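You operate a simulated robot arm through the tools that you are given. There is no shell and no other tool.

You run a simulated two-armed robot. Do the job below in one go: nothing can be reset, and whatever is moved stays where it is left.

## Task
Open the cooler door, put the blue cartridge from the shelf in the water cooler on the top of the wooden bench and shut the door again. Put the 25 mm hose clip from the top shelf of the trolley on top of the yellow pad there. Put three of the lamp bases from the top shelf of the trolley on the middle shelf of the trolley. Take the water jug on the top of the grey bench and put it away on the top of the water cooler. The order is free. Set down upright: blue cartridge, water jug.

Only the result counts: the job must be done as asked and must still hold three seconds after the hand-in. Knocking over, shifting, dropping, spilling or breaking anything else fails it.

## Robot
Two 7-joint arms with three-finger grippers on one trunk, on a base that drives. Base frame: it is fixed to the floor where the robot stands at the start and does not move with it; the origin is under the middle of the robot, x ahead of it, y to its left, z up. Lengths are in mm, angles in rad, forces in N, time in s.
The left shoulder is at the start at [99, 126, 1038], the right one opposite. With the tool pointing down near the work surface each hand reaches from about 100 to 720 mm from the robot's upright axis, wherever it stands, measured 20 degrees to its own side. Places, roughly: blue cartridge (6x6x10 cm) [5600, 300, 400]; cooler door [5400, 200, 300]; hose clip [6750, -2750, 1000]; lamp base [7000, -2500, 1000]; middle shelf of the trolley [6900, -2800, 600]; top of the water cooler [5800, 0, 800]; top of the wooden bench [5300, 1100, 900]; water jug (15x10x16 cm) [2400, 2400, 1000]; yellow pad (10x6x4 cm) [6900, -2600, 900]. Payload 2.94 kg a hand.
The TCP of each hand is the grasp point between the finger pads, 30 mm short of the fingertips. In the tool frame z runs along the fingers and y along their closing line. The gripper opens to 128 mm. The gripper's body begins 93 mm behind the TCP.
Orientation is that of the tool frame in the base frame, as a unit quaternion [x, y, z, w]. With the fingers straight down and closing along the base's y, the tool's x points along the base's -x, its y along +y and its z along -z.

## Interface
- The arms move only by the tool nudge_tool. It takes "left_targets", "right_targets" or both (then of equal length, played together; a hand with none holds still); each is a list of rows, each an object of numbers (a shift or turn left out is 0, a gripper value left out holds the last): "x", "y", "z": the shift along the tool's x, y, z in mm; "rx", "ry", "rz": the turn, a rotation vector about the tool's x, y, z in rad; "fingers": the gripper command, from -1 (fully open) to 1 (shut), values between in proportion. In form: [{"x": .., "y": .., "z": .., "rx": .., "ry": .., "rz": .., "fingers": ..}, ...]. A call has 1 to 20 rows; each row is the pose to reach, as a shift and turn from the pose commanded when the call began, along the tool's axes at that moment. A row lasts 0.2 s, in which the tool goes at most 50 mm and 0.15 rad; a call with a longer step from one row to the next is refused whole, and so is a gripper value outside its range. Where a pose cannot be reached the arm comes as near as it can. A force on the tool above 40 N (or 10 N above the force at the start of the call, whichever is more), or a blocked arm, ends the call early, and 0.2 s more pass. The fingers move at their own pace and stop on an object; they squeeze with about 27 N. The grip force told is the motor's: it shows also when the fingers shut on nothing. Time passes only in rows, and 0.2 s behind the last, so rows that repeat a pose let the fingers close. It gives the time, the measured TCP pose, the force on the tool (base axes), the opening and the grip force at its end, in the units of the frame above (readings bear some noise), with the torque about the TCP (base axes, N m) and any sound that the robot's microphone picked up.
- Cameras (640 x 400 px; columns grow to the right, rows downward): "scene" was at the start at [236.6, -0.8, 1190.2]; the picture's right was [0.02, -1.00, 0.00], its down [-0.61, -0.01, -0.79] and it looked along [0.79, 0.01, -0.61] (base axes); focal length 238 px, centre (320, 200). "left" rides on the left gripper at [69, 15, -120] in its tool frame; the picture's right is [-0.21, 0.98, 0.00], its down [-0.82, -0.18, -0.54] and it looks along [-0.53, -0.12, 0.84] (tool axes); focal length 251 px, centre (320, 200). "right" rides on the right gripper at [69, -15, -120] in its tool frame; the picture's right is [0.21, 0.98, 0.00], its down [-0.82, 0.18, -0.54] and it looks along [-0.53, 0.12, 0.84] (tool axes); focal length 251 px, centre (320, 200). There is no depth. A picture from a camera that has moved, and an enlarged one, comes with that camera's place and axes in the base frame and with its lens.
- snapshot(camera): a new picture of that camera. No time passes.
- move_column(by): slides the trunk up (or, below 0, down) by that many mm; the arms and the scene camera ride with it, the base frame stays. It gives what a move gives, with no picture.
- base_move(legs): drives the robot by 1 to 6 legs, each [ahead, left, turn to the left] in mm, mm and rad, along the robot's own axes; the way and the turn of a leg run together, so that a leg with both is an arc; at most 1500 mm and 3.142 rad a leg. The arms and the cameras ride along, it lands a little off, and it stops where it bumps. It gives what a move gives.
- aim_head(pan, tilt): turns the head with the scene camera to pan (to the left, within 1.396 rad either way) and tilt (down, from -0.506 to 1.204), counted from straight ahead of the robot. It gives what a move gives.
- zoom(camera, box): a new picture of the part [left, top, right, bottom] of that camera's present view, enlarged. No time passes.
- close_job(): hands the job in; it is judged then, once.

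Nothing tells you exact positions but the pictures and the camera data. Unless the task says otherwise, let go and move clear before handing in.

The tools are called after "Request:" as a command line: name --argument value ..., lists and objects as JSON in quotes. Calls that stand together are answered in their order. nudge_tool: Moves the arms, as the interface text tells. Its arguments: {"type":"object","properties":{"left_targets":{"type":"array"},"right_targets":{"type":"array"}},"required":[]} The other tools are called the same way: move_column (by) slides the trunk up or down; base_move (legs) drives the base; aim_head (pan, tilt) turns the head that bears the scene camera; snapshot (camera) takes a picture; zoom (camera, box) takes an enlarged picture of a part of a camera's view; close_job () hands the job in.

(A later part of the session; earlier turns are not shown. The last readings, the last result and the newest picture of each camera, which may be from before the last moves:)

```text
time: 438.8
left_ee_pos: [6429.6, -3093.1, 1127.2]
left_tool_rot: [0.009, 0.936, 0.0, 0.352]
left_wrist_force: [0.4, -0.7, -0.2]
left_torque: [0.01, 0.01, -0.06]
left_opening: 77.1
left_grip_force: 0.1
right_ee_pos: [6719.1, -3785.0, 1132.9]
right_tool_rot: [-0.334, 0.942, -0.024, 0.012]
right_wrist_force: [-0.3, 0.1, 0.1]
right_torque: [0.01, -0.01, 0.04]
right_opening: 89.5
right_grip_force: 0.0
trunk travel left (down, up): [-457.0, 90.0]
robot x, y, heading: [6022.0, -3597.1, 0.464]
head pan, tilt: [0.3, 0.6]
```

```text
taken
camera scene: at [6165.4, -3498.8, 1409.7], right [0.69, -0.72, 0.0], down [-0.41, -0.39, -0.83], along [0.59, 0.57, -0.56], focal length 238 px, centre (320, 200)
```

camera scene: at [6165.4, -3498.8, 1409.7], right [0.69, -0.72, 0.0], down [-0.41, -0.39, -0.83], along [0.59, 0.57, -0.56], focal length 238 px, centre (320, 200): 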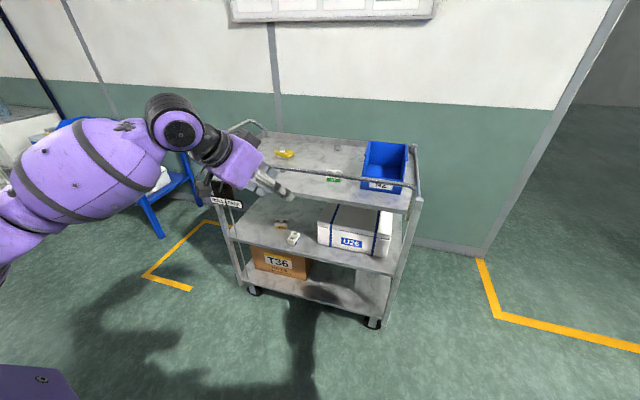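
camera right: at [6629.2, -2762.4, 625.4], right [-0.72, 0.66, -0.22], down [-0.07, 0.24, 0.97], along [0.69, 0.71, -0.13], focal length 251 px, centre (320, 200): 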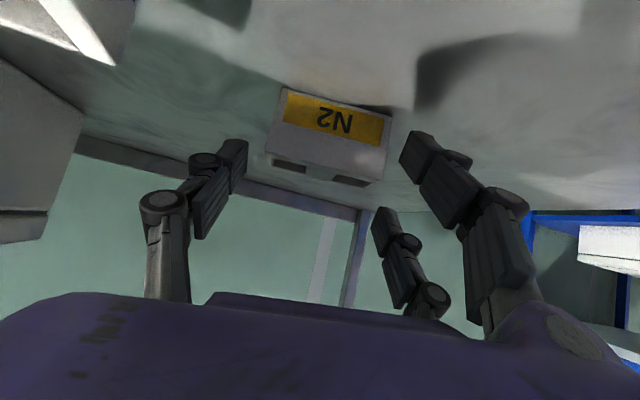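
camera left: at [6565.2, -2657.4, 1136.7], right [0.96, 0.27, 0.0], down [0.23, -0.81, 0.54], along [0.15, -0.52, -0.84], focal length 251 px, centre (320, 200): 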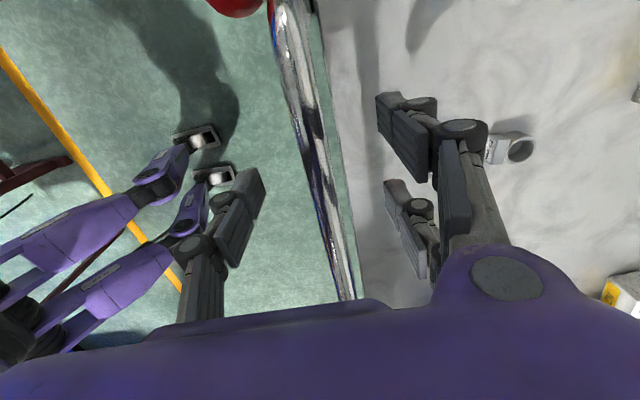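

N7's long side faces me, so the left hand should point right (yaw ≈1.46) and grip across its 39 mm width. I turn the hand there first, in free space.

Request:
nudge_tool --left_targets '[{"rx": 0.092, "rz": 0.105}, {"rx": 0.185, "rz": 0.21}, {"rx": 0.277, "rz": 0.316}, {"rx": 0.369, "rz": 0.421}, {"rx": 0.461, "rz": 0.526}, {"rx": 0.554, "rz": 0.632}, {"rx": 0.646, "rz": 0.737}, {"rx": 0.646, "rz": 0.737}]'

Request:
snapshot --camera "scene"

Request:
snapshot --camera "left"

```text
time: 440.6
left_ee_pos: [6429.4, -3092.6, 1126.7]
left_tool_rot: [0.448, 0.823, -0.166, 0.308]
left_wrist_force: [-0.2, 0.3, -0.1]
left_torque: [0.0, -0.01, 0.0]
left_opening: 76.6
left_grip_force: 0.0
right_ee_pos: [6719.5, -3784.4, 1132.5]
right_tool_rot: [-0.333, 0.942, -0.025, 0.014]
right_wrist_force: [0.5, -0.1, -0.5]
right_torque: [0.03, -0.02, 0.0]
right_opening: 89.7
right_grip_force: 0.0
trunk travel left (down, up): [-457.0, 90.0]
robot x, y, heading: [6022.1, -3595.5, 0.467]
head pan, tilt: [0.3, 0.6]
```

```text
taken
camera scene: at [6164.7, -3498.8, 1409.8], right [0.69, -0.72, 0.0], down [-0.41, -0.39, -0.83], along [0.59, 0.57, -0.56], focal length 238 px, centre (320, 200)
```

scene: 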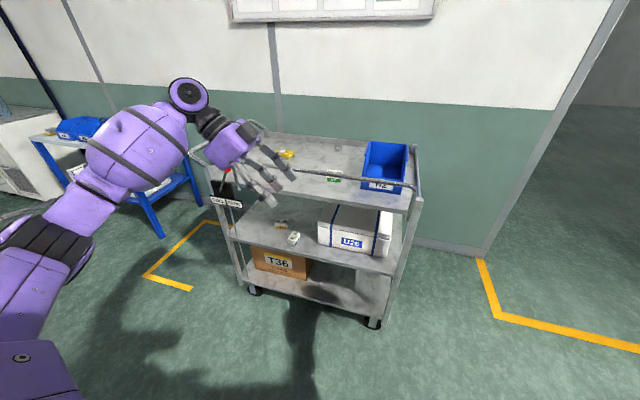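

```text
taken
camera left: at [6371.5, -2974.3, 1172.9], right [0.91, 0.39, 0.14], down [-0.01, -0.32, 0.95], along [0.42, -0.86, -0.29], focal length 251 px, centre (320, 200)
```

left: 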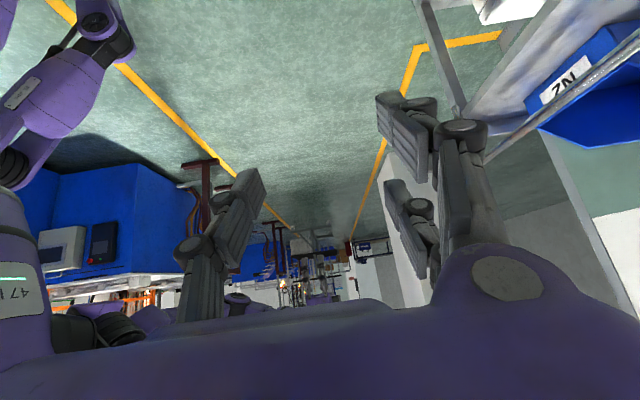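

The left hand points right with the elbow well out. I drive forward so it comes above N7 (all parts above the handle).

Request:
base_move --legs '[[300, 0, 0]]'

Request:
snapshot --camera "scene"

Request:
base_move --legs '[[145, 0, 0]]'

Request:
snapshot --camera "scene"

Request:
snapshot --camera "left"

```text
time: 442.7
left_ee_pos: [6696.1, -2959.1, 1126.6]
left_tool_rot: [0.448, 0.823, -0.166, 0.308]
left_wrist_force: [0.0, 0.3, -0.6]
left_torque: [0.01, -0.02, 0.02]
left_opening: 76.8
left_grip_force: 0.1
right_ee_pos: [6985.6, -3650.5, 1132.9]
right_tool_rot: [-0.333, 0.942, -0.024, 0.012]
right_wrist_force: [-0.2, 0.3, -0.4]
right_torque: [0.02, -0.02, -0.02]
right_opening: 89.5
right_grip_force: 0.1
trunk travel left (down, up): [-457.0, 90.0]
robot x, y, heading: [6292.4, -3462.5, 0.468]
head pan, tilt: [0.3, 0.6]
```

```text
taken
camera scene: at [6431.5, -3364.5, 1409.8], right [0.69, -0.72, 0.0], down [-0.41, -0.39, -0.83], along [0.59, 0.57, -0.56], focal length 238 px, centre (320, 200)
```

scene: 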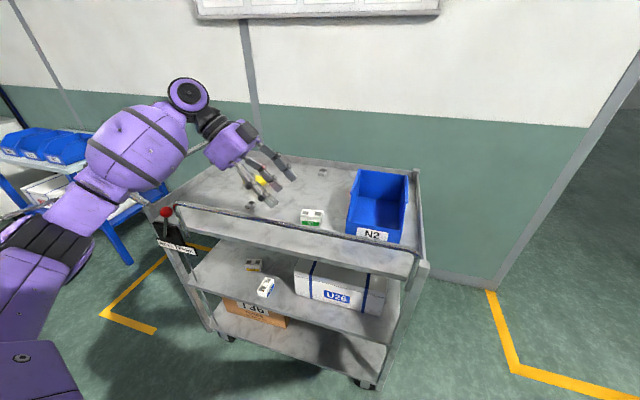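

```text
time: 444.0
left_ee_pos: [6825.7, -2895.6, 1127.6]
left_tool_rot: [0.448, 0.823, -0.166, 0.308]
left_wrist_force: [-0.4, 0.0, 0.4]
left_torque: [-0.01, -0.01, -0.03]
left_opening: 77.1
left_grip_force: 0.0
right_ee_pos: [7114.0, -3584.6, 1133.5]
right_tool_rot: [-0.333, 0.942, -0.025, 0.011]
right_wrist_force: [-0.3, 0.5, -0.3]
right_torque: [-0.02, 0.0, -0.02]
right_opening: 89.5
right_grip_force: 0.1
trunk travel left (down, up): [-457.0, 90.0]
robot x, y, heading: [6419.7, -3394.7, 0.464]
head pan, tilt: [0.3, 0.6]
```

```text
taken
camera scene: at [6559.9, -3299.9, 1409.9], right [0.69, -0.72, 0.0], down [-0.41, -0.39, -0.83], along [0.59, 0.57, -0.56], focal length 238 px, centre (320, 200)
```

scene: 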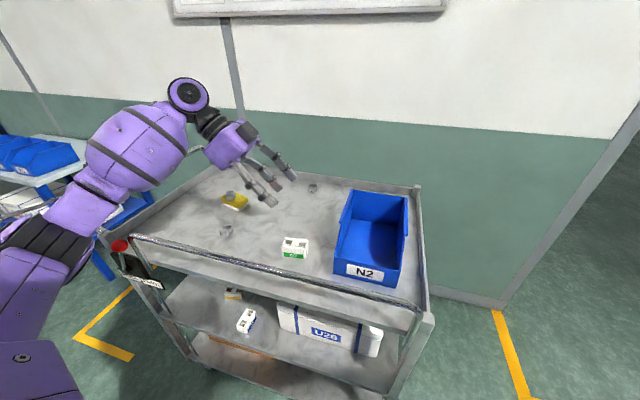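

```text
taken
camera left: at [6766.2, -2775.3, 1173.3], right [0.91, 0.4, 0.14], down [-0.01, -0.32, 0.95], along [0.42, -0.86, -0.29], focal length 251 px, centre (320, 200)
```

left: 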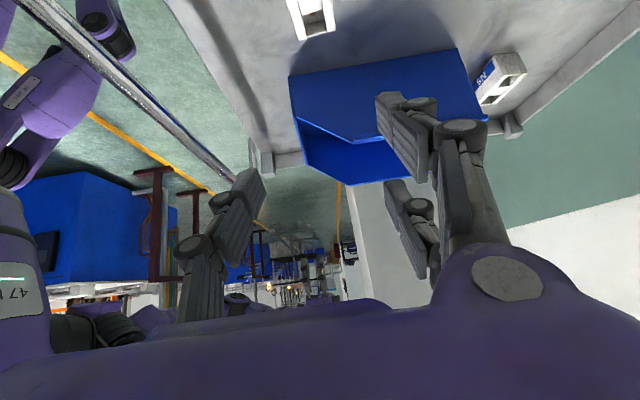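

N7 is at about (u 4787, w 5713). I move the left hand to a pre-grasp point left of and above it.

Request:
nudge_tool --left_targets '[{"x": 25, "y": 4, "z": 22}, {"x": 50, "y": 7, "z": 44}, {"x": 76, "y": 11, "z": 67}, {"x": 100.8, "y": 14.5, "z": 88.7}, {"x": 100.8, "y": 14.5, "z": 88.7}]'

Request:
snapshot --camera "left"

Request:
snapshot --camera "scene"

```text
time: 445.2
left_ee_pos: [6827.8, -2871.3, 993.7]
left_tool_rot: [0.448, 0.823, -0.165, 0.308]
left_wrist_force: [-0.4, -0.6, 0.4]
left_torque: [0.01, -0.04, 0.01]
left_opening: 76.7
left_grip_force: 0.0
right_ee_pos: [7114.6, -3584.7, 1132.5]
right_tool_rot: [-0.334, 0.942, -0.024, 0.013]
right_wrist_force: [0.4, -0.3, 0.2]
right_torque: [-0.01, -0.02, 0.0]
right_opening: 89.6
right_grip_force: 0.1
trunk travel left (down, up): [-457.0, 90.0]
robot x, y, heading: [6416.3, -3397.2, 0.459]
head pan, tilt: [0.3, 0.6]
```

```text
taken
camera left: at [6769.5, -2752.2, 1039.5], right [0.91, 0.39, 0.14], down [-0.01, -0.32, 0.95], along [0.42, -0.86, -0.29], focal length 251 px, centre (320, 200)
```

left: 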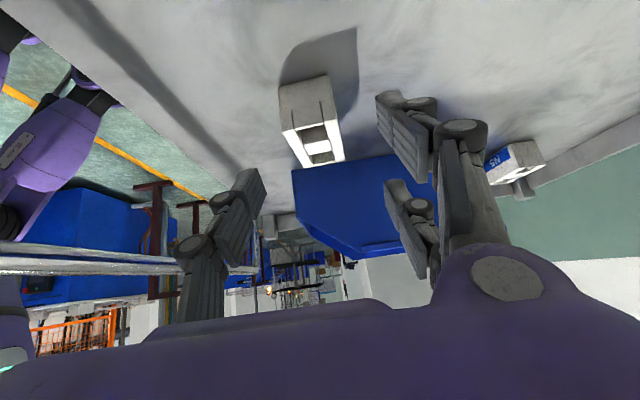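

```text
taken
camera scene: at [6560.6, -3299.9, 1409.8], right [0.69, -0.72, 0.0], down [-0.41, -0.39, -0.83], along [0.59, 0.57, -0.56], focal length 238 px, centre (320, 200)
```

scene: 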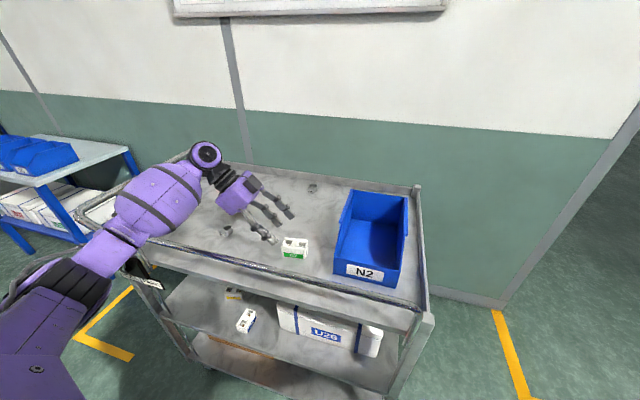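

My left forearm passes rather low over the handle. I raise the trunk by 85 mm for clearance and check again.

Request:
move_column --by 85

Request:
snapshot --camera "scene"

Request:
zoom --camera "scene" --box '[0, 130, 320, 330]'

```text
time: 446.4
left_ee_pos: [6828.6, -2871.4, 1076.8]
left_tool_rot: [0.447, 0.824, -0.166, 0.306]
left_wrist_force: [-0.1, 0.8, -0.8]
left_torque: [-0.04, -0.01, -0.04]
left_opening: 76.7
left_grip_force: 0.1
right_ee_pos: [7115.7, -3585.5, 1216.4]
right_tool_rot: [-0.333, 0.942, -0.025, 0.011]
right_wrist_force: [0.6, 0.0, -0.3]
right_torque: [-0.02, 0.03, -0.02]
right_opening: 89.3
right_grip_force: 0.0
trunk travel left (down, up): [-542.0, 5.0]
robot x, y, heading: [6417.3, -3398.1, 0.464]
head pan, tilt: [0.3, 0.6]
```

```text
taken
camera scene: at [6490.9, -3334.8, 1505.4], right [0.69, -0.72, 0.0], down [-0.41, -0.39, -0.82], along [0.59, 0.57, -0.57], focal length 238 px, centre (320, 200)
```

scene: 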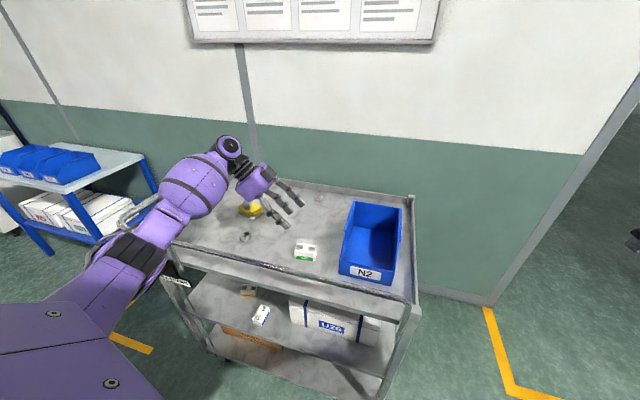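

```text
2.00 times, centred on (160, 230) of scene
camera zoom: at [6490.9, -3334.8, 1505.4], right [0.69, -0.72, 0.0], down [-0.41, -0.39, -0.82], along [0.59, 0.57, -0.57], focal length 475 px, centre (640, 140)
```

zoom: 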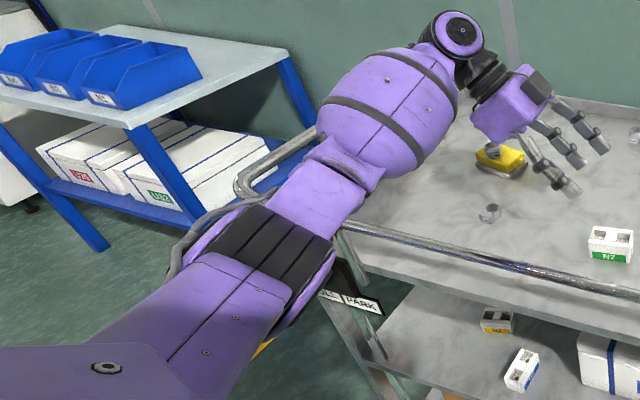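

Lowering the left hand further would bring my forearm onto the handle, so I change plan: pick N7 with the right hand from nearly straight above (as I did the clip). I raise the left hand and back off.

Request:
nudge_tool --left_targets '[{"x": -15, "z": -18}, {"x": -31, "z": -35}, {"x": -46, "z": -53}, {"x": -46, "z": -53}]'

Request:
base_move --legs '[[-450, 0, 0]]'

Request:
move_column --by -85

Request:
nudge_tool --left_targets '[{"rx": -0.092, "rz": -0.105}, {"rx": -0.185, "rz": -0.21}, {"rx": -0.277, "rz": -0.316}, {"rx": -0.369, "rz": -0.421}, {"rx": -0.461, "rz": -0.526}, {"rx": -0.554, "rz": -0.632}, {"rx": -0.646, "rz": -0.737}, {"rx": -0.738, "rz": -0.842}]'

Request:
snapshot --camera "scene"

```text
time: 447.4
left_ee_pos: [6827.8, -2871.1, 1151.0]
left_tool_rot: [0.448, 0.823, -0.166, 0.307]
left_wrist_force: [0.2, 0.2, 0.6]
left_torque: [-0.01, -0.02, 0.02]
left_opening: 77.1
left_grip_force: 0.0
right_ee_pos: [7114.8, -3585.0, 1218.8]
right_tool_rot: [-0.333, 0.943, -0.025, 0.012]
right_wrist_force: [0.2, 0.3, 0.4]
right_torque: [0.03, 0.0, 0.01]
right_opening: 90.0
right_grip_force: 0.0
trunk travel left (down, up): [-542.0, 5.0]
robot x, y, heading: [6418.5, -3396.3, 0.468]
head pan, tilt: [0.3, 0.6]
```

```text
time: 450.2
left_ee_pos: [6424.5, -3075.2, 1150.9]
left_tool_rot: [0.449, 0.823, -0.165, 0.307]
left_wrist_force: [0.4, -0.5, -1.3]
left_torque: [0.01, -0.04, 0.01]
left_opening: 77.0
left_grip_force: 0.0
right_ee_pos: [6707.6, -3790.2, 1217.4]
right_tool_rot: [-0.333, 0.943, -0.025, 0.012]
right_wrist_force: [0.6, 0.1, -0.6]
right_torque: [-0.01, 0.02, 0.01]
right_opening: 89.5
right_grip_force: 0.0
trunk travel left (down, up): [-542.0, 5.0]
robot x, y, heading: [6013.5, -3600.1, 0.471]
head pan, tilt: [0.3, 0.6]
```

```text
time: 451.4
left_ee_pos: [6423.4, -3075.6, 1066.7]
left_tool_rot: [0.449, 0.822, -0.166, 0.309]
left_wrist_force: [-1.1, 0.5, 0.1]
left_torque: [0.03, -0.03, 0.03]
left_opening: 76.5
left_grip_force: 0.0
right_ee_pos: [6707.7, -3791.0, 1133.4]
right_tool_rot: [-0.333, 0.943, -0.025, 0.013]
right_wrist_force: [-0.5, -0.1, 0.1]
right_torque: [-0.01, -0.04, -0.04]
right_opening: 89.6
right_grip_force: 0.0
trunk travel left (down, up): [-457.0, 90.0]
robot x, y, heading: [6013.2, -3600.4, 0.46]
head pan, tilt: [0.3, 0.6]
```

```text
time: 453.2
left_ee_pos: [6424.3, -3075.4, 1065.0]
left_tool_rot: [-0.057, 0.934, 0.025, 0.352]
left_wrist_force: [-0.1, -0.2, 0.1]
left_torque: [0.0, 0.06, -0.01]
left_opening: 77.0
left_grip_force: 0.0
right_ee_pos: [6709.0, -3790.8, 1133.8]
right_tool_rot: [-0.333, 0.943, -0.024, 0.012]
right_wrist_force: [-0.5, -0.4, -0.3]
right_torque: [-0.01, 0.03, -0.02]
right_opening: 89.5
right_grip_force: 0.1
trunk travel left (down, up): [-457.0, 90.0]
robot x, y, heading: [6012.8, -3604.3, 0.464]
head pan, tilt: [0.3, 0.6]
```

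```text
taken
camera scene: at [6155.5, -3503.8, 1409.7], right [0.69, -0.72, 0.0], down [-0.41, -0.39, -0.83], along [0.6, 0.57, -0.56], focal length 238 px, centre (320, 200)
```

scene: 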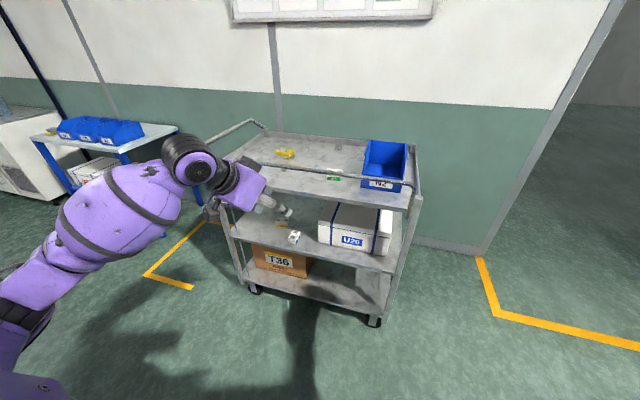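

Now I tuck the left hand out to the left, move the base left by 450 mm and bring the right hand (tool down, elbow out) in line with N7.

Request:
nudge_tool --left_targets '[{"x": -8, "y": 44, "z": -9}, {"x": -16, "y": 88, "z": -18}, {"x": -24, "y": 132, "z": -27}, {"x": -32, "y": 176, "z": -36}, {"x": -39.6, "y": 220, "z": -45}]'

Request:
base_move --legs '[[0, 450, 0]]'

Request:
nudge_tool --right_targets '[{"y": 42, "rz": 0.03}, {"y": 84, "rz": 0.06}, {"y": 126, "rz": 0.09}, {"y": 168, "rz": 0.1}, {"y": 210, "rz": 0.1}, {"y": 245, "rz": 0.1}, {"y": 245, "rz": 0.1, "ry": -0.1}, {"y": 245, "rz": 0.1, "ry": -0.15}]'

Request:
aim_head --pan -0.2 --tilt 0.6

Request:
snapshot --camera "scene"

```text
time: 454.4
left_ee_pos: [6397.0, -2857.7, 1125.4]
left_tool_rot: [-0.056, 0.934, 0.025, 0.352]
left_wrist_force: [0.6, 0.4, -1.3]
left_torque: [0.01, -0.02, -0.01]
left_opening: 77.1
left_grip_force: 0.0
right_ee_pos: [6709.6, -3790.5, 1131.5]
right_tool_rot: [-0.334, 0.942, -0.025, 0.011]
right_wrist_force: [0.3, -0.6, 0.3]
right_torque: [0.01, 0.0, 0.0]
right_opening: 89.7
right_grip_force: 0.0
trunk travel left (down, up): [-457.0, 90.0]
robot x, y, heading: [6012.6, -3600.8, 0.468]
head pan, tilt: [0.3, 0.6]
```

```text
time: 458.9
left_ee_pos: [6195.6, -2456.9, 1126.1]
left_tool_rot: [-0.056, 0.934, 0.025, 0.351]
left_wrist_force: [0.0, 0.2, -0.4]
left_torque: [-0.01, -0.01, -0.02]
left_opening: 76.8
left_grip_force: 0.1
right_ee_pos: [6508.2, -3388.8, 1132.3]
right_tool_rot: [-0.332, 0.943, -0.024, 0.013]
right_wrist_force: [0.3, -1.0, 0.1]
right_torque: [0.01, -0.02, 0.03]
right_opening: 89.5
right_grip_force: 0.0
trunk travel left (down, up): [-457.0, 90.0]
robot x, y, heading: [5809.4, -3200.5, 0.461]
head pan, tilt: [0.3, 0.6]
```

```text
time: 460.6
left_ee_pos: [6194.7, -2455.8, 1127.0]
left_tool_rot: [-0.056, 0.934, 0.025, 0.352]
left_wrist_force: [-0.6, 0.2, -0.4]
left_torque: [0.01, 0.03, 0.0]
left_opening: 76.9
left_grip_force: 0.1
right_ee_pos: [6355.2, -3197.6, 1119.7]
right_tool_rot: [-0.286, 0.955, 0.001, 0.084]
right_wrist_force: [0.6, 0.2, 0.4]
right_torque: [-0.01, 0.0, 0.02]
right_opening: 89.5
right_grip_force: 0.1
trunk travel left (down, up): [-457.0, 90.0]
robot x, y, heading: [5812.5, -3200.4, 0.465]
head pan, tilt: [0.3, 0.6]
```

```text
time: 461.6
left_ee_pos: [6195.6, -2455.8, 1126.0]
left_tool_rot: [-0.057, 0.934, 0.025, 0.352]
left_wrist_force: [0.3, -0.3, -0.7]
left_torque: [0.03, 0.0, 0.02]
left_opening: 77.1
left_grip_force: 0.0
right_ee_pos: [6354.3, -3198.9, 1118.3]
right_tool_rot: [-0.286, 0.954, 0.001, 0.084]
right_wrist_force: [0.5, 0.5, -0.1]
right_torque: [-0.03, 0.03, 0.01]
right_opening: 89.3
right_grip_force: 0.1
trunk travel left (down, up): [-457.0, 90.0]
robot x, y, heading: [5814.1, -3198.9, 0.465]
head pan, tilt: [-0.201, 0.6]
```

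```text
taken
camera scene: at [5975.5, -3140.0, 1409.7], right [0.26, -0.96, 0.0], down [-0.55, -0.15, -0.83], along [0.8, 0.22, -0.56], focal length 238 px, centre (320, 200)
```

scene: 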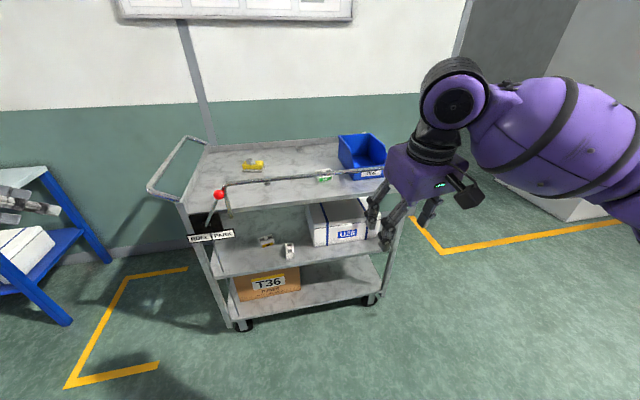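

Right hand is set (pitch ≈0.17). I drive forward to bring it above N7.

Request:
base_move --legs '[[300, 15, 0]]'

Request:
base_move --legs '[[262, 0, 0]]'

Request:
snapshot --camera "right"

Request:
snapshot --camera "scene"

```text
time: 463.6
left_ee_pos: [6455.3, -2305.9, 1126.5]
left_tool_rot: [-0.057, 0.934, 0.024, 0.352]
left_wrist_force: [0.9, -0.1, 0.4]
left_torque: [-0.01, 0.02, 0.0]
left_opening: 77.1
left_grip_force: 0.0
right_ee_pos: [6615.6, -3047.9, 1119.6]
right_tool_rot: [-0.287, 0.954, 0.001, 0.083]
right_wrist_force: [-0.5, 0.2, -0.3]
right_torque: [0.03, 0.0, 0.0]
right_opening: 89.7
right_grip_force: 0.0
trunk travel left (down, up): [-457.0, 90.0]
robot x, y, heading: [6074.1, -3050.6, 0.467]
head pan, tilt: [-0.201, 0.6]
```

```text
time: 465.5
left_ee_pos: [6688.5, -2189.7, 1127.1]
left_tool_rot: [-0.057, 0.934, 0.025, 0.352]
left_wrist_force: [0.4, 0.8, -0.2]
left_torque: [-0.01, -0.02, -0.01]
left_opening: 77.0
left_grip_force: 0.0
right_ee_pos: [6848.9, -2931.9, 1119.7]
right_tool_rot: [-0.287, 0.954, 0.001, 0.084]
right_wrist_force: [0.7, 0.1, 0.3]
right_torque: [-0.01, -0.03, 0.01]
right_opening: 89.6
right_grip_force: 0.1
trunk travel left (down, up): [-457.0, 90.0]
robot x, y, heading: [6308.0, -2936.2, 0.468]
head pan, tilt: [-0.201, 0.6]
```

```text
taken
camera right: at [6781.9, -2988.7, 1227.4], right [-0.71, 0.7, -0.08], down [0.49, 0.57, 0.66], along [0.5, 0.43, -0.75], focal length 251 px, centre (320, 200)
```

right: 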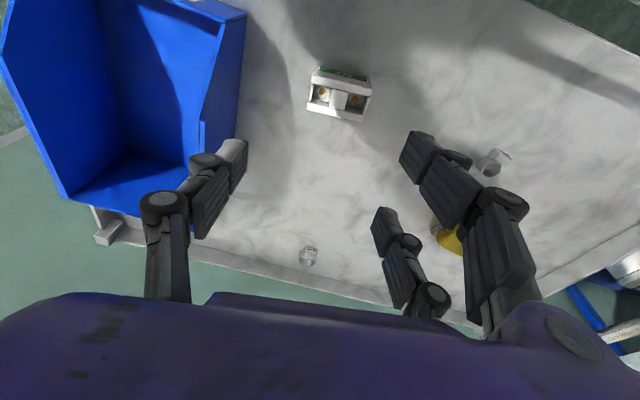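

```text
taken
camera scene: at [6470.5, -2873.7, 1409.8], right [0.26, -0.96, 0.0], down [-0.55, -0.15, -0.83], along [0.8, 0.22, -0.56], focal length 238 px, centre (320, 200)
```

scene: 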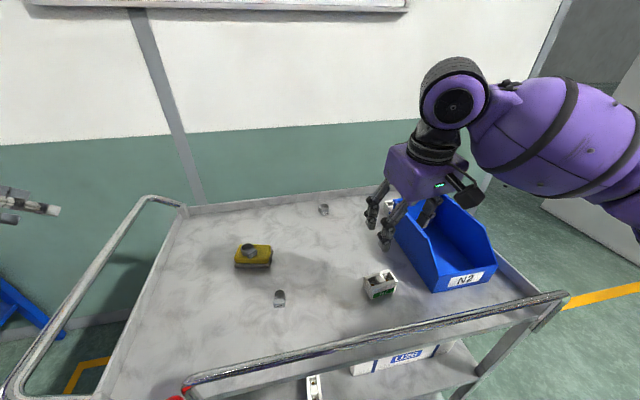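

Request:
zoom --camera "right" --box '[260, 40, 420, 160]'

```text
3.33 times, centred on (340, 100) of right
camera zoom: at [6781.9, -2988.7, 1227.4], right [-0.71, 0.7, -0.08], down [0.49, 0.57, 0.66], along [0.5, 0.43, -0.75], focal length 838 px, centre (253, 533)
```

zoom: 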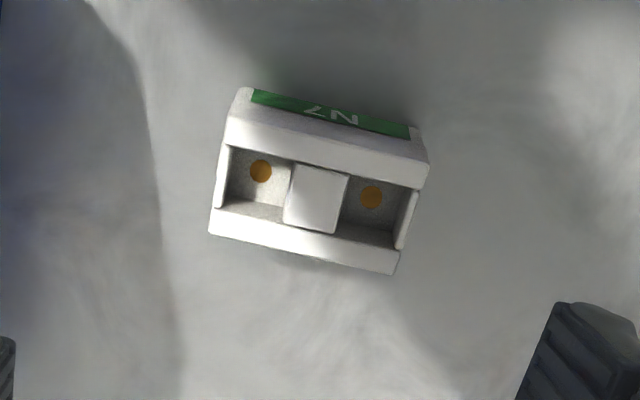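

N7's centre is at about (u 4784, w 5705), aligned with the gripper. I lower to z≈1000 and look.

Request:
nudge_tool --right_targets '[{"x": 4, "y": 4, "z": 35}, {"x": 8, "y": 9, "z": 75}, {"x": 11.4, "y": 13.1, "z": 119}, {"x": 11.4, "y": 13.1, "z": 119}]'

Request:
snapshot --camera "right"

Request:
zoom --camera "scene" --box '[300, 150, 620, 350]'

```text
time: 466.5
left_ee_pos: [6689.0, -2189.1, 1127.2]
left_tool_rot: [-0.057, 0.934, 0.025, 0.351]
left_wrist_force: [-0.2, 0.3, -1.0]
left_torque: [0.03, 0.04, 0.0]
left_opening: 76.8
left_grip_force: 0.0
right_ee_pos: [6851.2, -2920.7, 1000.6]
right_tool_rot: [-0.287, 0.954, 0.001, 0.085]
right_wrist_force: [0.2, 0.0, 0.1]
right_torque: [-0.02, 0.02, -0.01]
right_opening: 89.6
right_grip_force: 0.0
trunk travel left (down, up): [-457.0, 90.0]
robot x, y, heading: [6305.7, -2935.0, 0.462]
head pan, tilt: [-0.201, 0.6]
```

```text
taken
camera right: at [6785.1, -2977.5, 1107.2], right [-0.71, 0.7, -0.08], down [0.49, 0.57, 0.66], along [0.5, 0.43, -0.75], focal length 251 px, centre (320, 200)
```

right: 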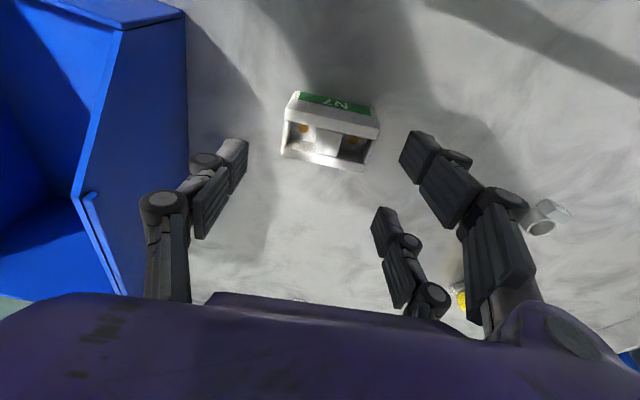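

```text
2.00 times, centred on (460, 250) of scene
camera zoom: at [6470.4, -2873.6, 1409.8], right [0.26, -0.96, 0.0], down [-0.54, -0.15, -0.83], along [0.8, 0.22, -0.56], focal length 475 px, centre (40, 100)
```

zoom: 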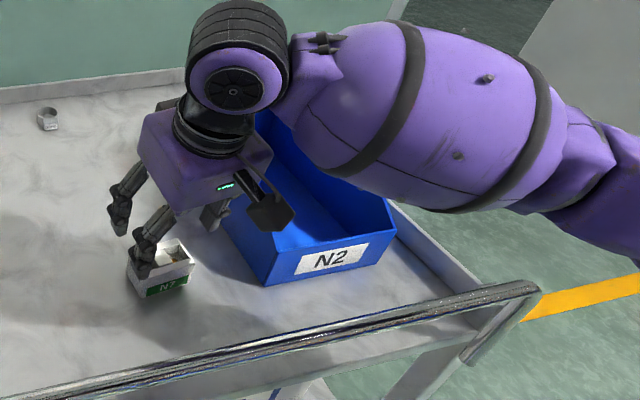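

Alignment good, forearm high. Final descent and close.

Request:
nudge_tool --right_targets '[{"x": 2, "y": 3, "z": 20}, {"x": 4, "y": 5, "z": 40}, {"x": 5.5, "y": 6.5, "z": 55}, {"x": 6.2, "y": 7.2, "z": 62}, {"x": 6.2, "y": 7.2, "z": 64}, {"x": 6.2, "y": 7.2, "z": 64, "fingers": -0.25}, {"x": 6.2, "y": 7.2, "z": 64, "fingers": -0.1}, {"x": 6.2, "y": 7.2, "z": 64, "fingers": 0.0}, {"x": 6.2, "y": 7.2, "z": 64, "fingers": 0.5}, {"x": 6.2, "y": 7.2, "z": 64, "fingers": 1}, {"x": 6.2, "y": 7.2, "z": 64, "fingers": 1}]'

Request:
snapshot --camera "right"

```text
time: 468.9
left_ee_pos: [6689.5, -2188.7, 1126.7]
left_tool_rot: [-0.057, 0.934, 0.025, 0.352]
left_wrist_force: [-1.0, -0.2, 0.1]
left_torque: [-0.01, 0.0, 0.02]
left_opening: 76.7
left_grip_force: 0.1
right_ee_pos: [6852.8, -2915.0, 936.2]
right_tool_rot: [-0.288, 0.954, 0.001, 0.084]
right_wrist_force: [-0.5, -0.1, 0.2]
right_torque: [0.03, 0.05, 0.02]
right_opening: 67.5
right_grip_force: 27.5
trunk travel left (down, up): [-457.0, 90.0]
robot x, y, heading: [6310.4, -2933.5, 0.465]
head pan, tilt: [-0.201, 0.6]
```

```text
taken
camera right: at [6785.8, -2972.3, 1043.1], right [-0.71, 0.7, -0.08], down [0.49, 0.57, 0.66], along [0.5, 0.43, -0.75], focal length 251 px, centre (320, 200)
```

right: 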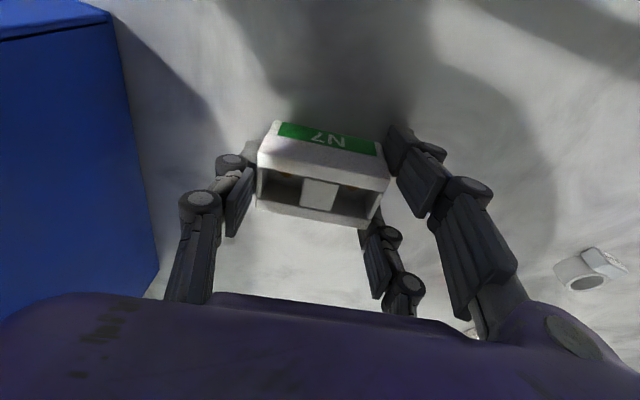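

N7 gripped. Lifting straight up to z≈1150.

Request:
nudge_tool --right_targets '[{"x": -0.8, "y": -0.2, "z": -5}, {"x": -2, "y": -0.6, "z": -13}, {"x": -5, "y": -1.4, "z": -30}, {"x": -10, "y": -3, "z": -62}, {"x": -17, "y": -5, "z": -102}, {"x": -24, "y": -7, "z": -145}, {"x": -30, "y": -9, "z": -185}, {"x": -34.4, "y": -9.9, "z": -211}, {"x": -34.4, "y": -9.9, "z": -211}]'

Request:
snapshot --camera "right"

Request:
snapshot --camera "scene"

```text
time: 470.9
left_ee_pos: [6689.1, -2189.2, 1127.5]
left_tool_rot: [-0.056, 0.934, 0.025, 0.352]
left_wrist_force: [0.0, -0.6, -0.7]
left_torque: [0.02, 0.01, 0.02]
left_opening: 76.8
left_grip_force: 0.0
right_ee_pos: [6853.0, -2915.6, 1148.6]
right_tool_rot: [-0.288, 0.954, 0.0, 0.084]
right_wrist_force: [-0.3, 0.5, -0.2]
right_torque: [0.03, 0.03, 0.0]
right_opening: 67.3
right_grip_force: 26.7
trunk travel left (down, up): [-457.0, 90.0]
robot x, y, heading: [6307.5, -2934.4, 0.459]
head pan, tilt: [-0.201, 0.6]
```

```text
taken
camera right: at [6785.8, -2972.2, 1257.6], right [-0.71, 0.7, -0.08], down [0.49, 0.57, 0.66], along [0.5, 0.43, -0.75], focal length 251 px, centre (320, 200)
```

right: 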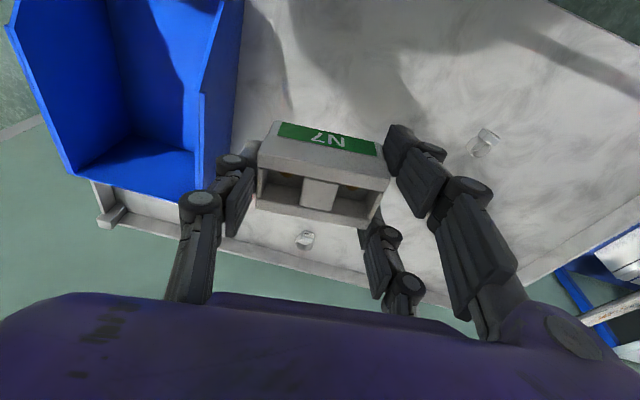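

```text
taken
camera scene: at [6471.0, -2873.6, 1409.7], right [0.26, -0.96, 0.0], down [-0.55, -0.15, -0.82], along [0.8, 0.22, -0.57], focal length 238 px, centre (320, 200)
```

scene: 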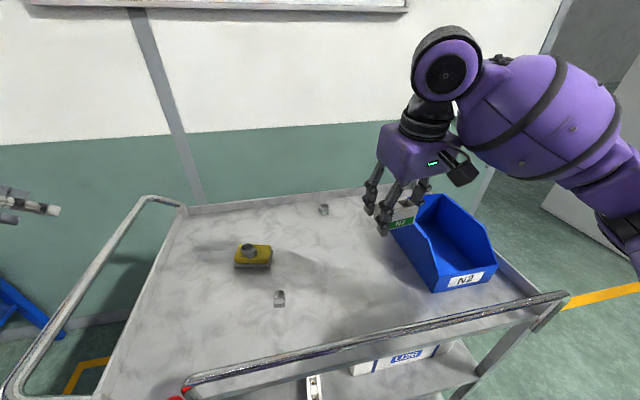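

N7 is held, clear of everything. I back off 580 mm, shift left and lower the trunk in front of the middle shelf.

Request:
base_move --legs '[[-580, 0, 0], [0, 280, 0]]'

Request:
move_column --by -300

Request:
nudge_tool --right_targets '[{"x": -20, "ry": -0.12}, {"x": -40, "ry": -0.24}, {"x": -60, "ry": -0.36}, {"x": -80, "ry": -0.47}, {"x": -80, "ry": -0.47}]'

Request:
aim_head --pan 0 --tilt 0.6

Request:
snapshot --camera "scene"

```text
time: 476.9
left_ee_pos: [6047.0, -2202.1, 1127.3]
left_tool_rot: [-0.054, 0.934, 0.023, 0.352]
left_wrist_force: [0.0, -0.4, 0.9]
left_torque: [0.0, 0.02, -0.01]
left_opening: 76.8
left_grip_force: 0.1
right_ee_pos: [6206.7, -2928.5, 1149.4]
right_tool_rot: [-0.283, 0.955, 0.0, 0.084]
right_wrist_force: [0.2, 0.5, -1.1]
right_torque: [-0.03, -0.02, -0.01]
right_opening: 67.3
right_grip_force: 26.9
trunk travel left (down, up): [-457.0, 90.0]
robot x, y, heading: [5658.2, -2947.5, 0.455]
head pan, tilt: [-0.201, 0.6]
```

```text
time: 479.9
left_ee_pos: [6047.5, -2202.4, 829.0]
left_tool_rot: [-0.053, 0.934, 0.024, 0.353]
left_wrist_force: [0.8, 0.1, 1.0]
left_torque: [0.01, -0.04, -0.01]
left_opening: 76.7
left_grip_force: 0.0
right_ee_pos: [6206.2, -2930.5, 849.8]
right_tool_rot: [-0.284, 0.955, -0.001, 0.084]
right_wrist_force: [-0.8, -0.6, -0.2]
right_torque: [-0.02, -0.03, -0.01]
right_opening: 67.4
right_grip_force: 26.7
trunk travel left (down, up): [-157.0, 390.0]
robot x, y, heading: [5661.6, -2943.9, 0.461]
head pan, tilt: [-0.201, 0.6]
```

```text
time: 481.1
left_ee_pos: [6047.1, -2203.3, 827.7]
left_tool_rot: [-0.054, 0.934, 0.024, 0.352]
left_wrist_force: [0.1, 0.2, 1.5]
left_torque: [0.02, 0.01, 0.0]
left_opening: 76.8
left_grip_force: 0.1
right_ee_pos: [6271.8, -2885.9, 863.1]
right_tool_rot: [-0.275, 0.909, 0.067, 0.305]
right_wrist_force: [0.4, -0.6, -1.5]
right_torque: [0.0, 0.02, 0.02]
right_opening: 67.0
right_grip_force: 26.9
trunk travel left (down, up): [-157.0, 390.0]
robot x, y, heading: [5658.4, -2944.3, 0.459]
head pan, tilt: [-0.201, 0.6]
```

```text
time: 481.8
left_ee_pos: [6047.3, -2201.9, 827.4]
left_tool_rot: [-0.054, 0.934, 0.024, 0.352]
left_wrist_force: [-0.4, 0.6, 0.4]
left_torque: [0.02, 0.0, 0.01]
left_opening: 76.9
left_grip_force: 0.0
right_ee_pos: [6272.1, -2885.3, 862.3]
right_tool_rot: [-0.276, 0.909, 0.067, 0.304]
right_wrist_force: [0.8, 0.8, -1.0]
right_torque: [0.01, 0.03, 0.02]
right_opening: 67.3
right_grip_force: 27.3
trunk travel left (down, up): [-157.0, 390.0]
robot x, y, heading: [5659.0, -2944.7, 0.458]
head pan, tilt: [0.0, 0.6]
```

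```text
taken
camera scene: at [5903.7, -2826.4, 1091.9], right [0.44, -0.9, 0.0], down [-0.51, -0.25, -0.83], along [0.74, 0.37, -0.56], focal length 238 px, centre (320, 200)
```

scene: 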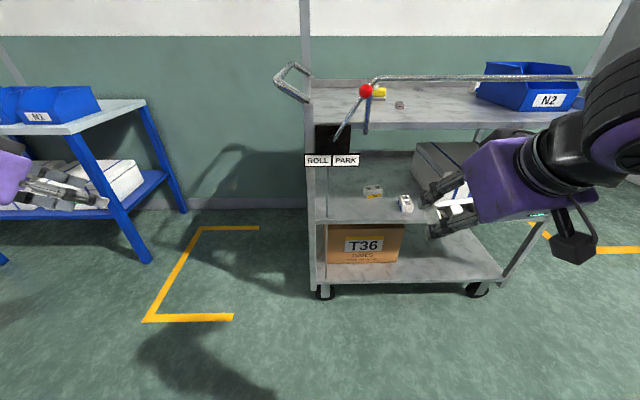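

I lower the hand to z≈645 in front of the trolley, then drive in toward the middle shelf.

Request:
nudge_tool --right_targets '[{"x": 25, "y": 2, "z": 34}, {"x": 50, "y": 4, "z": 69}, {"x": 76, "y": 6, "z": 104}, {"x": 102, "y": 8, "z": 139}, {"x": 128, "y": 10, "z": 175}, {"x": 128, "y": 10, "z": 175}]'

Request:
base_move --legs '[[280, 0, 0.01]]'

Request:
snapshot --camera "scene"

Request:
snapshot --camera "right"

```text
time: 483.2
left_ee_pos: [6045.9, -2202.2, 827.4]
left_tool_rot: [-0.055, 0.934, 0.024, 0.352]
left_wrist_force: [-0.7, 0.3, -0.2]
left_torque: [0.03, 0.02, -0.03]
left_opening: 76.7
left_grip_force: 0.1
right_ee_pos: [6271.7, -2887.7, 645.2]
right_tool_rot: [-0.276, 0.909, 0.067, 0.304]
right_wrist_force: [0.4, -0.5, -0.5]
right_torque: [-0.01, 0.0, 0.0]
right_opening: 67.4
right_grip_force: 27.5
trunk travel left (down, up): [-157.0, 390.0]
robot x, y, heading: [5661.0, -2947.0, 0.456]
head pan, tilt: [0.0, 0.6]
```

```text
time: 485.2
left_ee_pos: [6289.3, -2075.2, 826.2]
left_tool_rot: [-0.057, 0.934, 0.025, 0.351]
left_wrist_force: [1.1, -1.1, -0.8]
left_torque: [-0.03, 0.04, 0.01]
left_opening: 76.8
left_grip_force: 0.1
right_ee_pos: [6518.5, -2759.1, 645.4]
right_tool_rot: [-0.28, 0.909, 0.068, 0.303]
right_wrist_force: [0.4, 0.4, 0.3]
right_torque: [-0.01, 0.05, 0.03]
right_opening: 67.4
right_grip_force: 27.4
trunk travel left (down, up): [-157.0, 390.0]
robot x, y, heading: [5908.5, -2822.3, 0.467]
head pan, tilt: [0.0, 0.6]
```

```text
taken
camera scene: at [6151.0, -2700.1, 1091.8], right [0.45, -0.89, 0.0], down [-0.5, -0.26, -0.82], along [0.74, 0.37, -0.57], focal length 238 px, centre (320, 200)
```

scene: 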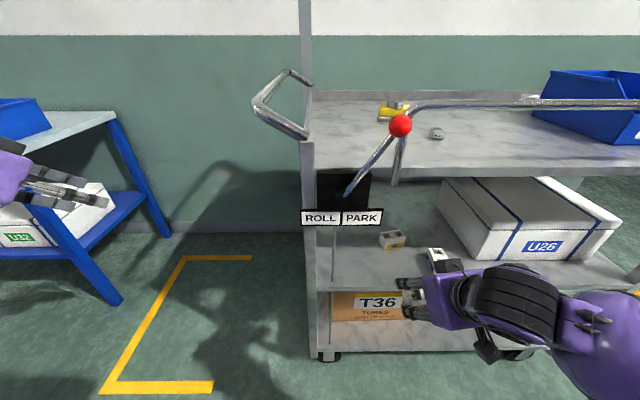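

```text
taken
camera right: at [6420.5, -2839.1, 701.8], right [-0.68, 0.71, -0.17], down [0.17, 0.38, 0.91], along [0.72, 0.59, -0.37], focal length 251 px, centre (320, 200)
```

right: 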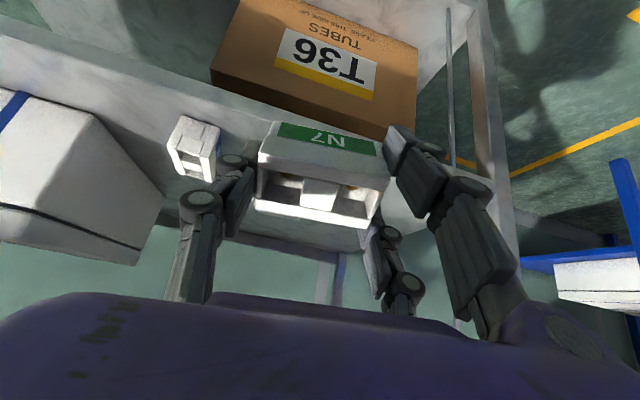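

Request:
base_move --legs '[[132, 0, 0]]'

Request:
snapshot --camera "scene"

Request:
snapshot --camera "right"

```text
time: 486.4
left_ee_pos: [6407.6, -2015.9, 826.1]
left_tool_rot: [-0.057, 0.935, 0.025, 0.35]
left_wrist_force: [0.1, -0.3, -1.2]
left_torque: [-0.02, -0.03, -0.03]
left_opening: 76.9
left_grip_force: 0.1
right_ee_pos: [6637.3, -2699.0, 645.1]
right_tool_rot: [-0.279, 0.909, 0.067, 0.304]
right_wrist_force: [-0.1, -0.2, -1.3]
right_torque: [0.0, 0.0, -0.02]
right_opening: 67.2
right_grip_force: 27.0
trunk travel left (down, up): [-157.0, 390.0]
robot x, y, heading: [6026.8, -2761.4, 0.462]
head pan, tilt: [0.0, 0.6]
```

```text
taken
camera scene: at [6269.0, -2640.8, 1091.7], right [0.45, -0.89, 0.0], down [-0.51, -0.25, -0.82], along [0.74, 0.37, -0.57], focal length 238 px, centre (320, 200)
```

scene: 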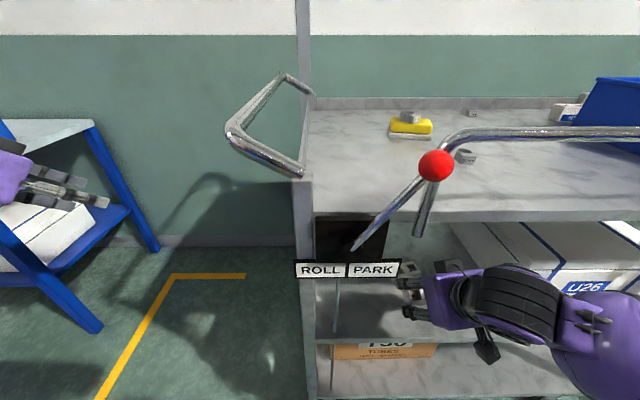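

```text
taken
camera right: at [6538.2, -2780.1, 701.7], right [-0.68, 0.72, -0.17], down [0.17, 0.38, 0.91], along [0.72, 0.59, -0.37], focal length 251 px, centre (320, 200)
```

right: 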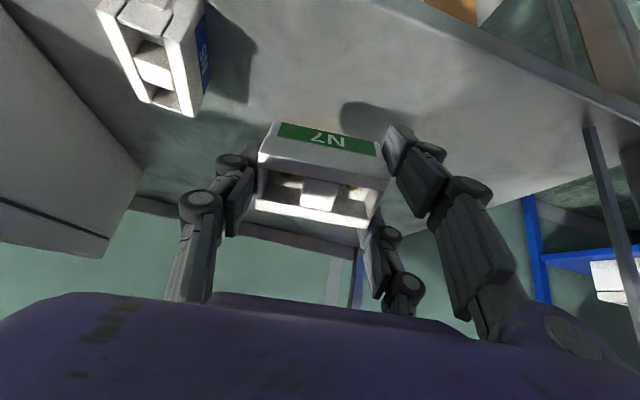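

Now lowering N7 onto the middle shelf: 38 mm, then small steps.

Request:
nudge_tool --right_targets '[{"x": 6, "y": 0.5, "z": 8}, {"x": 12, "y": 1, "z": 16}, {"x": 18, "y": 1.4, "z": 24}, {"x": 22.4, "y": 1.7, "z": 30.6}, {"x": 22.4, "y": 1.7, "z": 30.6}]'

Request:
nudge_tool --right_targets '[{"x": 1.8, "y": 0.1, "z": 2.4}, {"x": 3.5, "y": 0.3, "z": 4.8}, {"x": 3.5, "y": 0.3, "z": 4.8}]'

Request:
nudge_tool --right_targets '[{"x": 1.8, "y": 0.1, "z": 2.4}, {"x": 2.4, "y": 0.2, "z": 3.2}, {"x": 2.4, "y": 0.2, "z": 3.2}]'

```text
time: 487.6
left_ee_pos: [6406.8, -2016.0, 827.1]
left_tool_rot: [-0.057, 0.934, 0.025, 0.352]
left_wrist_force: [-1.2, -0.4, 0.6]
left_torque: [0.02, -0.02, -0.02]
left_opening: 76.6
left_grip_force: 0.0
right_ee_pos: [6635.9, -2699.1, 607.5]
right_tool_rot: [-0.279, 0.908, 0.068, 0.304]
right_wrist_force: [-0.5, -0.3, -0.7]
right_torque: [0.02, -0.01, 0.0]
right_opening: 67.1
right_grip_force: 26.6
trunk travel left (down, up): [-157.0, 390.0]
robot x, y, heading: [6028.6, -2762.2, 0.47]
head pan, tilt: [0.0, 0.6]
```

```text
time: 488.4
left_ee_pos: [6407.4, -2017.1, 828.0]
left_tool_rot: [-0.056, 0.934, 0.024, 0.352]
left_wrist_force: [-0.2, 0.0, 0.5]
left_torque: [0.04, 0.01, 0.03]
left_opening: 76.8
left_grip_force: 0.1
right_ee_pos: [6636.8, -2699.0, 601.6]
right_tool_rot: [-0.28, 0.908, 0.068, 0.303]
right_wrist_force: [0.4, -0.2, -0.8]
right_torque: [0.0, -0.01, -0.01]
right_opening: 67.3
right_grip_force: 26.9
trunk travel left (down, up): [-157.0, 390.0]
robot x, y, heading: [6027.7, -2760.4, 0.471]
head pan, tilt: [0.0, 0.6]
```

```text
time: 489.2
left_ee_pos: [6406.1, -2017.2, 826.6]
left_tool_rot: [-0.056, 0.934, 0.024, 0.352]
left_wrist_force: [-0.3, -0.1, -0.6]
left_torque: [-0.02, -0.03, -0.02]
left_opening: 76.7
left_grip_force: 0.1
right_ee_pos: [6636.5, -2700.4, 597.1]
right_tool_rot: [-0.28, 0.908, 0.068, 0.303]
right_wrist_force: [0.2, 1.1, -1.0]
right_torque: [-0.02, 0.02, 0.0]
right_opening: 67.5
right_grip_force: 27.4
trunk travel left (down, up): [-157.0, 390.0]
robot x, y, heading: [6025.2, -2762.3, 0.467]
head pan, tilt: [0.0, 0.6]
```

Request:
nudge_tool --right_targets '[{"x": 1.8, "y": 0.1, "z": 2.4}, {"x": 2.4, "y": 0.2, "z": 3.2}, {"x": 2.4, "y": 0.2, "z": 3.2}]'

Request:
zoom --camera "right" --box '[200, 60, 460, 240]'

```text
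time: 490.1
left_ee_pos: [6405.4, -2016.0, 829.3]
left_tool_rot: [-0.057, 0.934, 0.026, 0.352]
left_wrist_force: [-0.6, -0.1, -0.1]
left_torque: [-0.02, 0.03, 0.02]
left_opening: 76.9
left_grip_force: 0.0
right_ee_pos: [6637.2, -2699.7, 597.0]
right_tool_rot: [-0.28, 0.908, 0.069, 0.305]
right_wrist_force: [-2.5, -4.6, 18.5]
right_torque: [0.28, 0.7, 0.17]
right_opening: 67.7
right_grip_force: 26.9
trunk travel left (down, up): [-157.0, 390.0]
robot x, y, heading: [6025.8, -2761.7, 0.465]
head pan, tilt: [0.0, 0.6]
```

```text
2.22 times, centred on (330, 150) of right
camera zoom: at [6537.3, -2780.1, 651.7], right [-0.68, 0.72, -0.17], down [0.16, 0.37, 0.91], along [0.72, 0.59, -0.37], focal length 559 px, centre (298, 311)
```

zoom: 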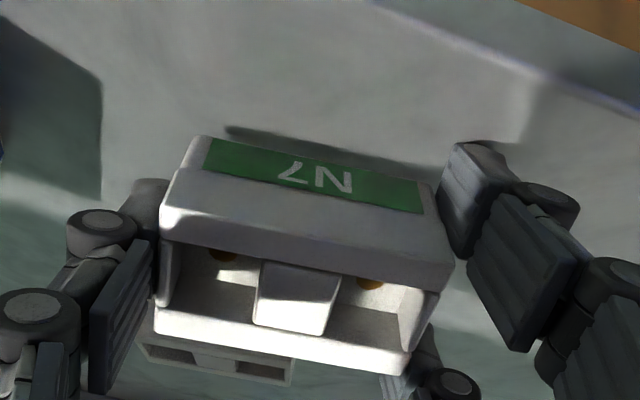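

The near edge touches. I ease the pressure and open slowly so the block settles flat.

Request:
nudge_tool --right_targets '[{"x": -1, "z": -1.3}, {"x": -1, "z": -1.3, "fingers": -0.03}, {"x": -1, "z": -1.3, "fingers": -0.06}, {"x": -1, "z": -1.3, "fingers": -0.09}, {"x": -1, "z": -1.3, "fingers": -0.15}, {"x": -1, "z": -1.3, "fingers": -0.25}, {"x": -1, "z": -1.3, "fingers": -0.4}, {"x": -1, "z": -1.3, "fingers": -0.4}]'

Request:
snapshot --camera "right"

```text
time: 491.9
left_ee_pos: [6406.2, -2017.1, 826.8]
left_tool_rot: [-0.058, 0.934, 0.026, 0.352]
left_wrist_force: [0.7, 0.4, -0.2]
left_torque: [0.01, -0.01, 0.01]
left_opening: 76.8
left_grip_force: 0.0
right_ee_pos: [6635.6, -2698.4, 594.5]
right_tool_rot: [-0.279, 0.909, 0.068, 0.303]
right_wrist_force: [-0.2, 0.4, 0.2]
right_torque: [-0.02, 0.01, 0.03]
right_opening: 89.7
right_grip_force: 0.1
trunk travel left (down, up): [-157.0, 390.0]
robot x, y, heading: [6025.3, -2762.7, 0.467]
head pan, tilt: [0.0, 0.6]
```

```text
taken
camera right: at [6537.2, -2780.1, 651.5], right [-0.68, 0.72, -0.17], down [0.17, 0.38, 0.91], along [0.72, 0.59, -0.37], focal length 251 px, centre (320, 200)
```

right: 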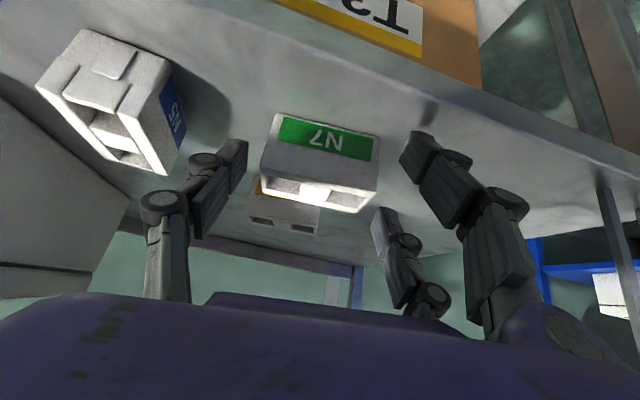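

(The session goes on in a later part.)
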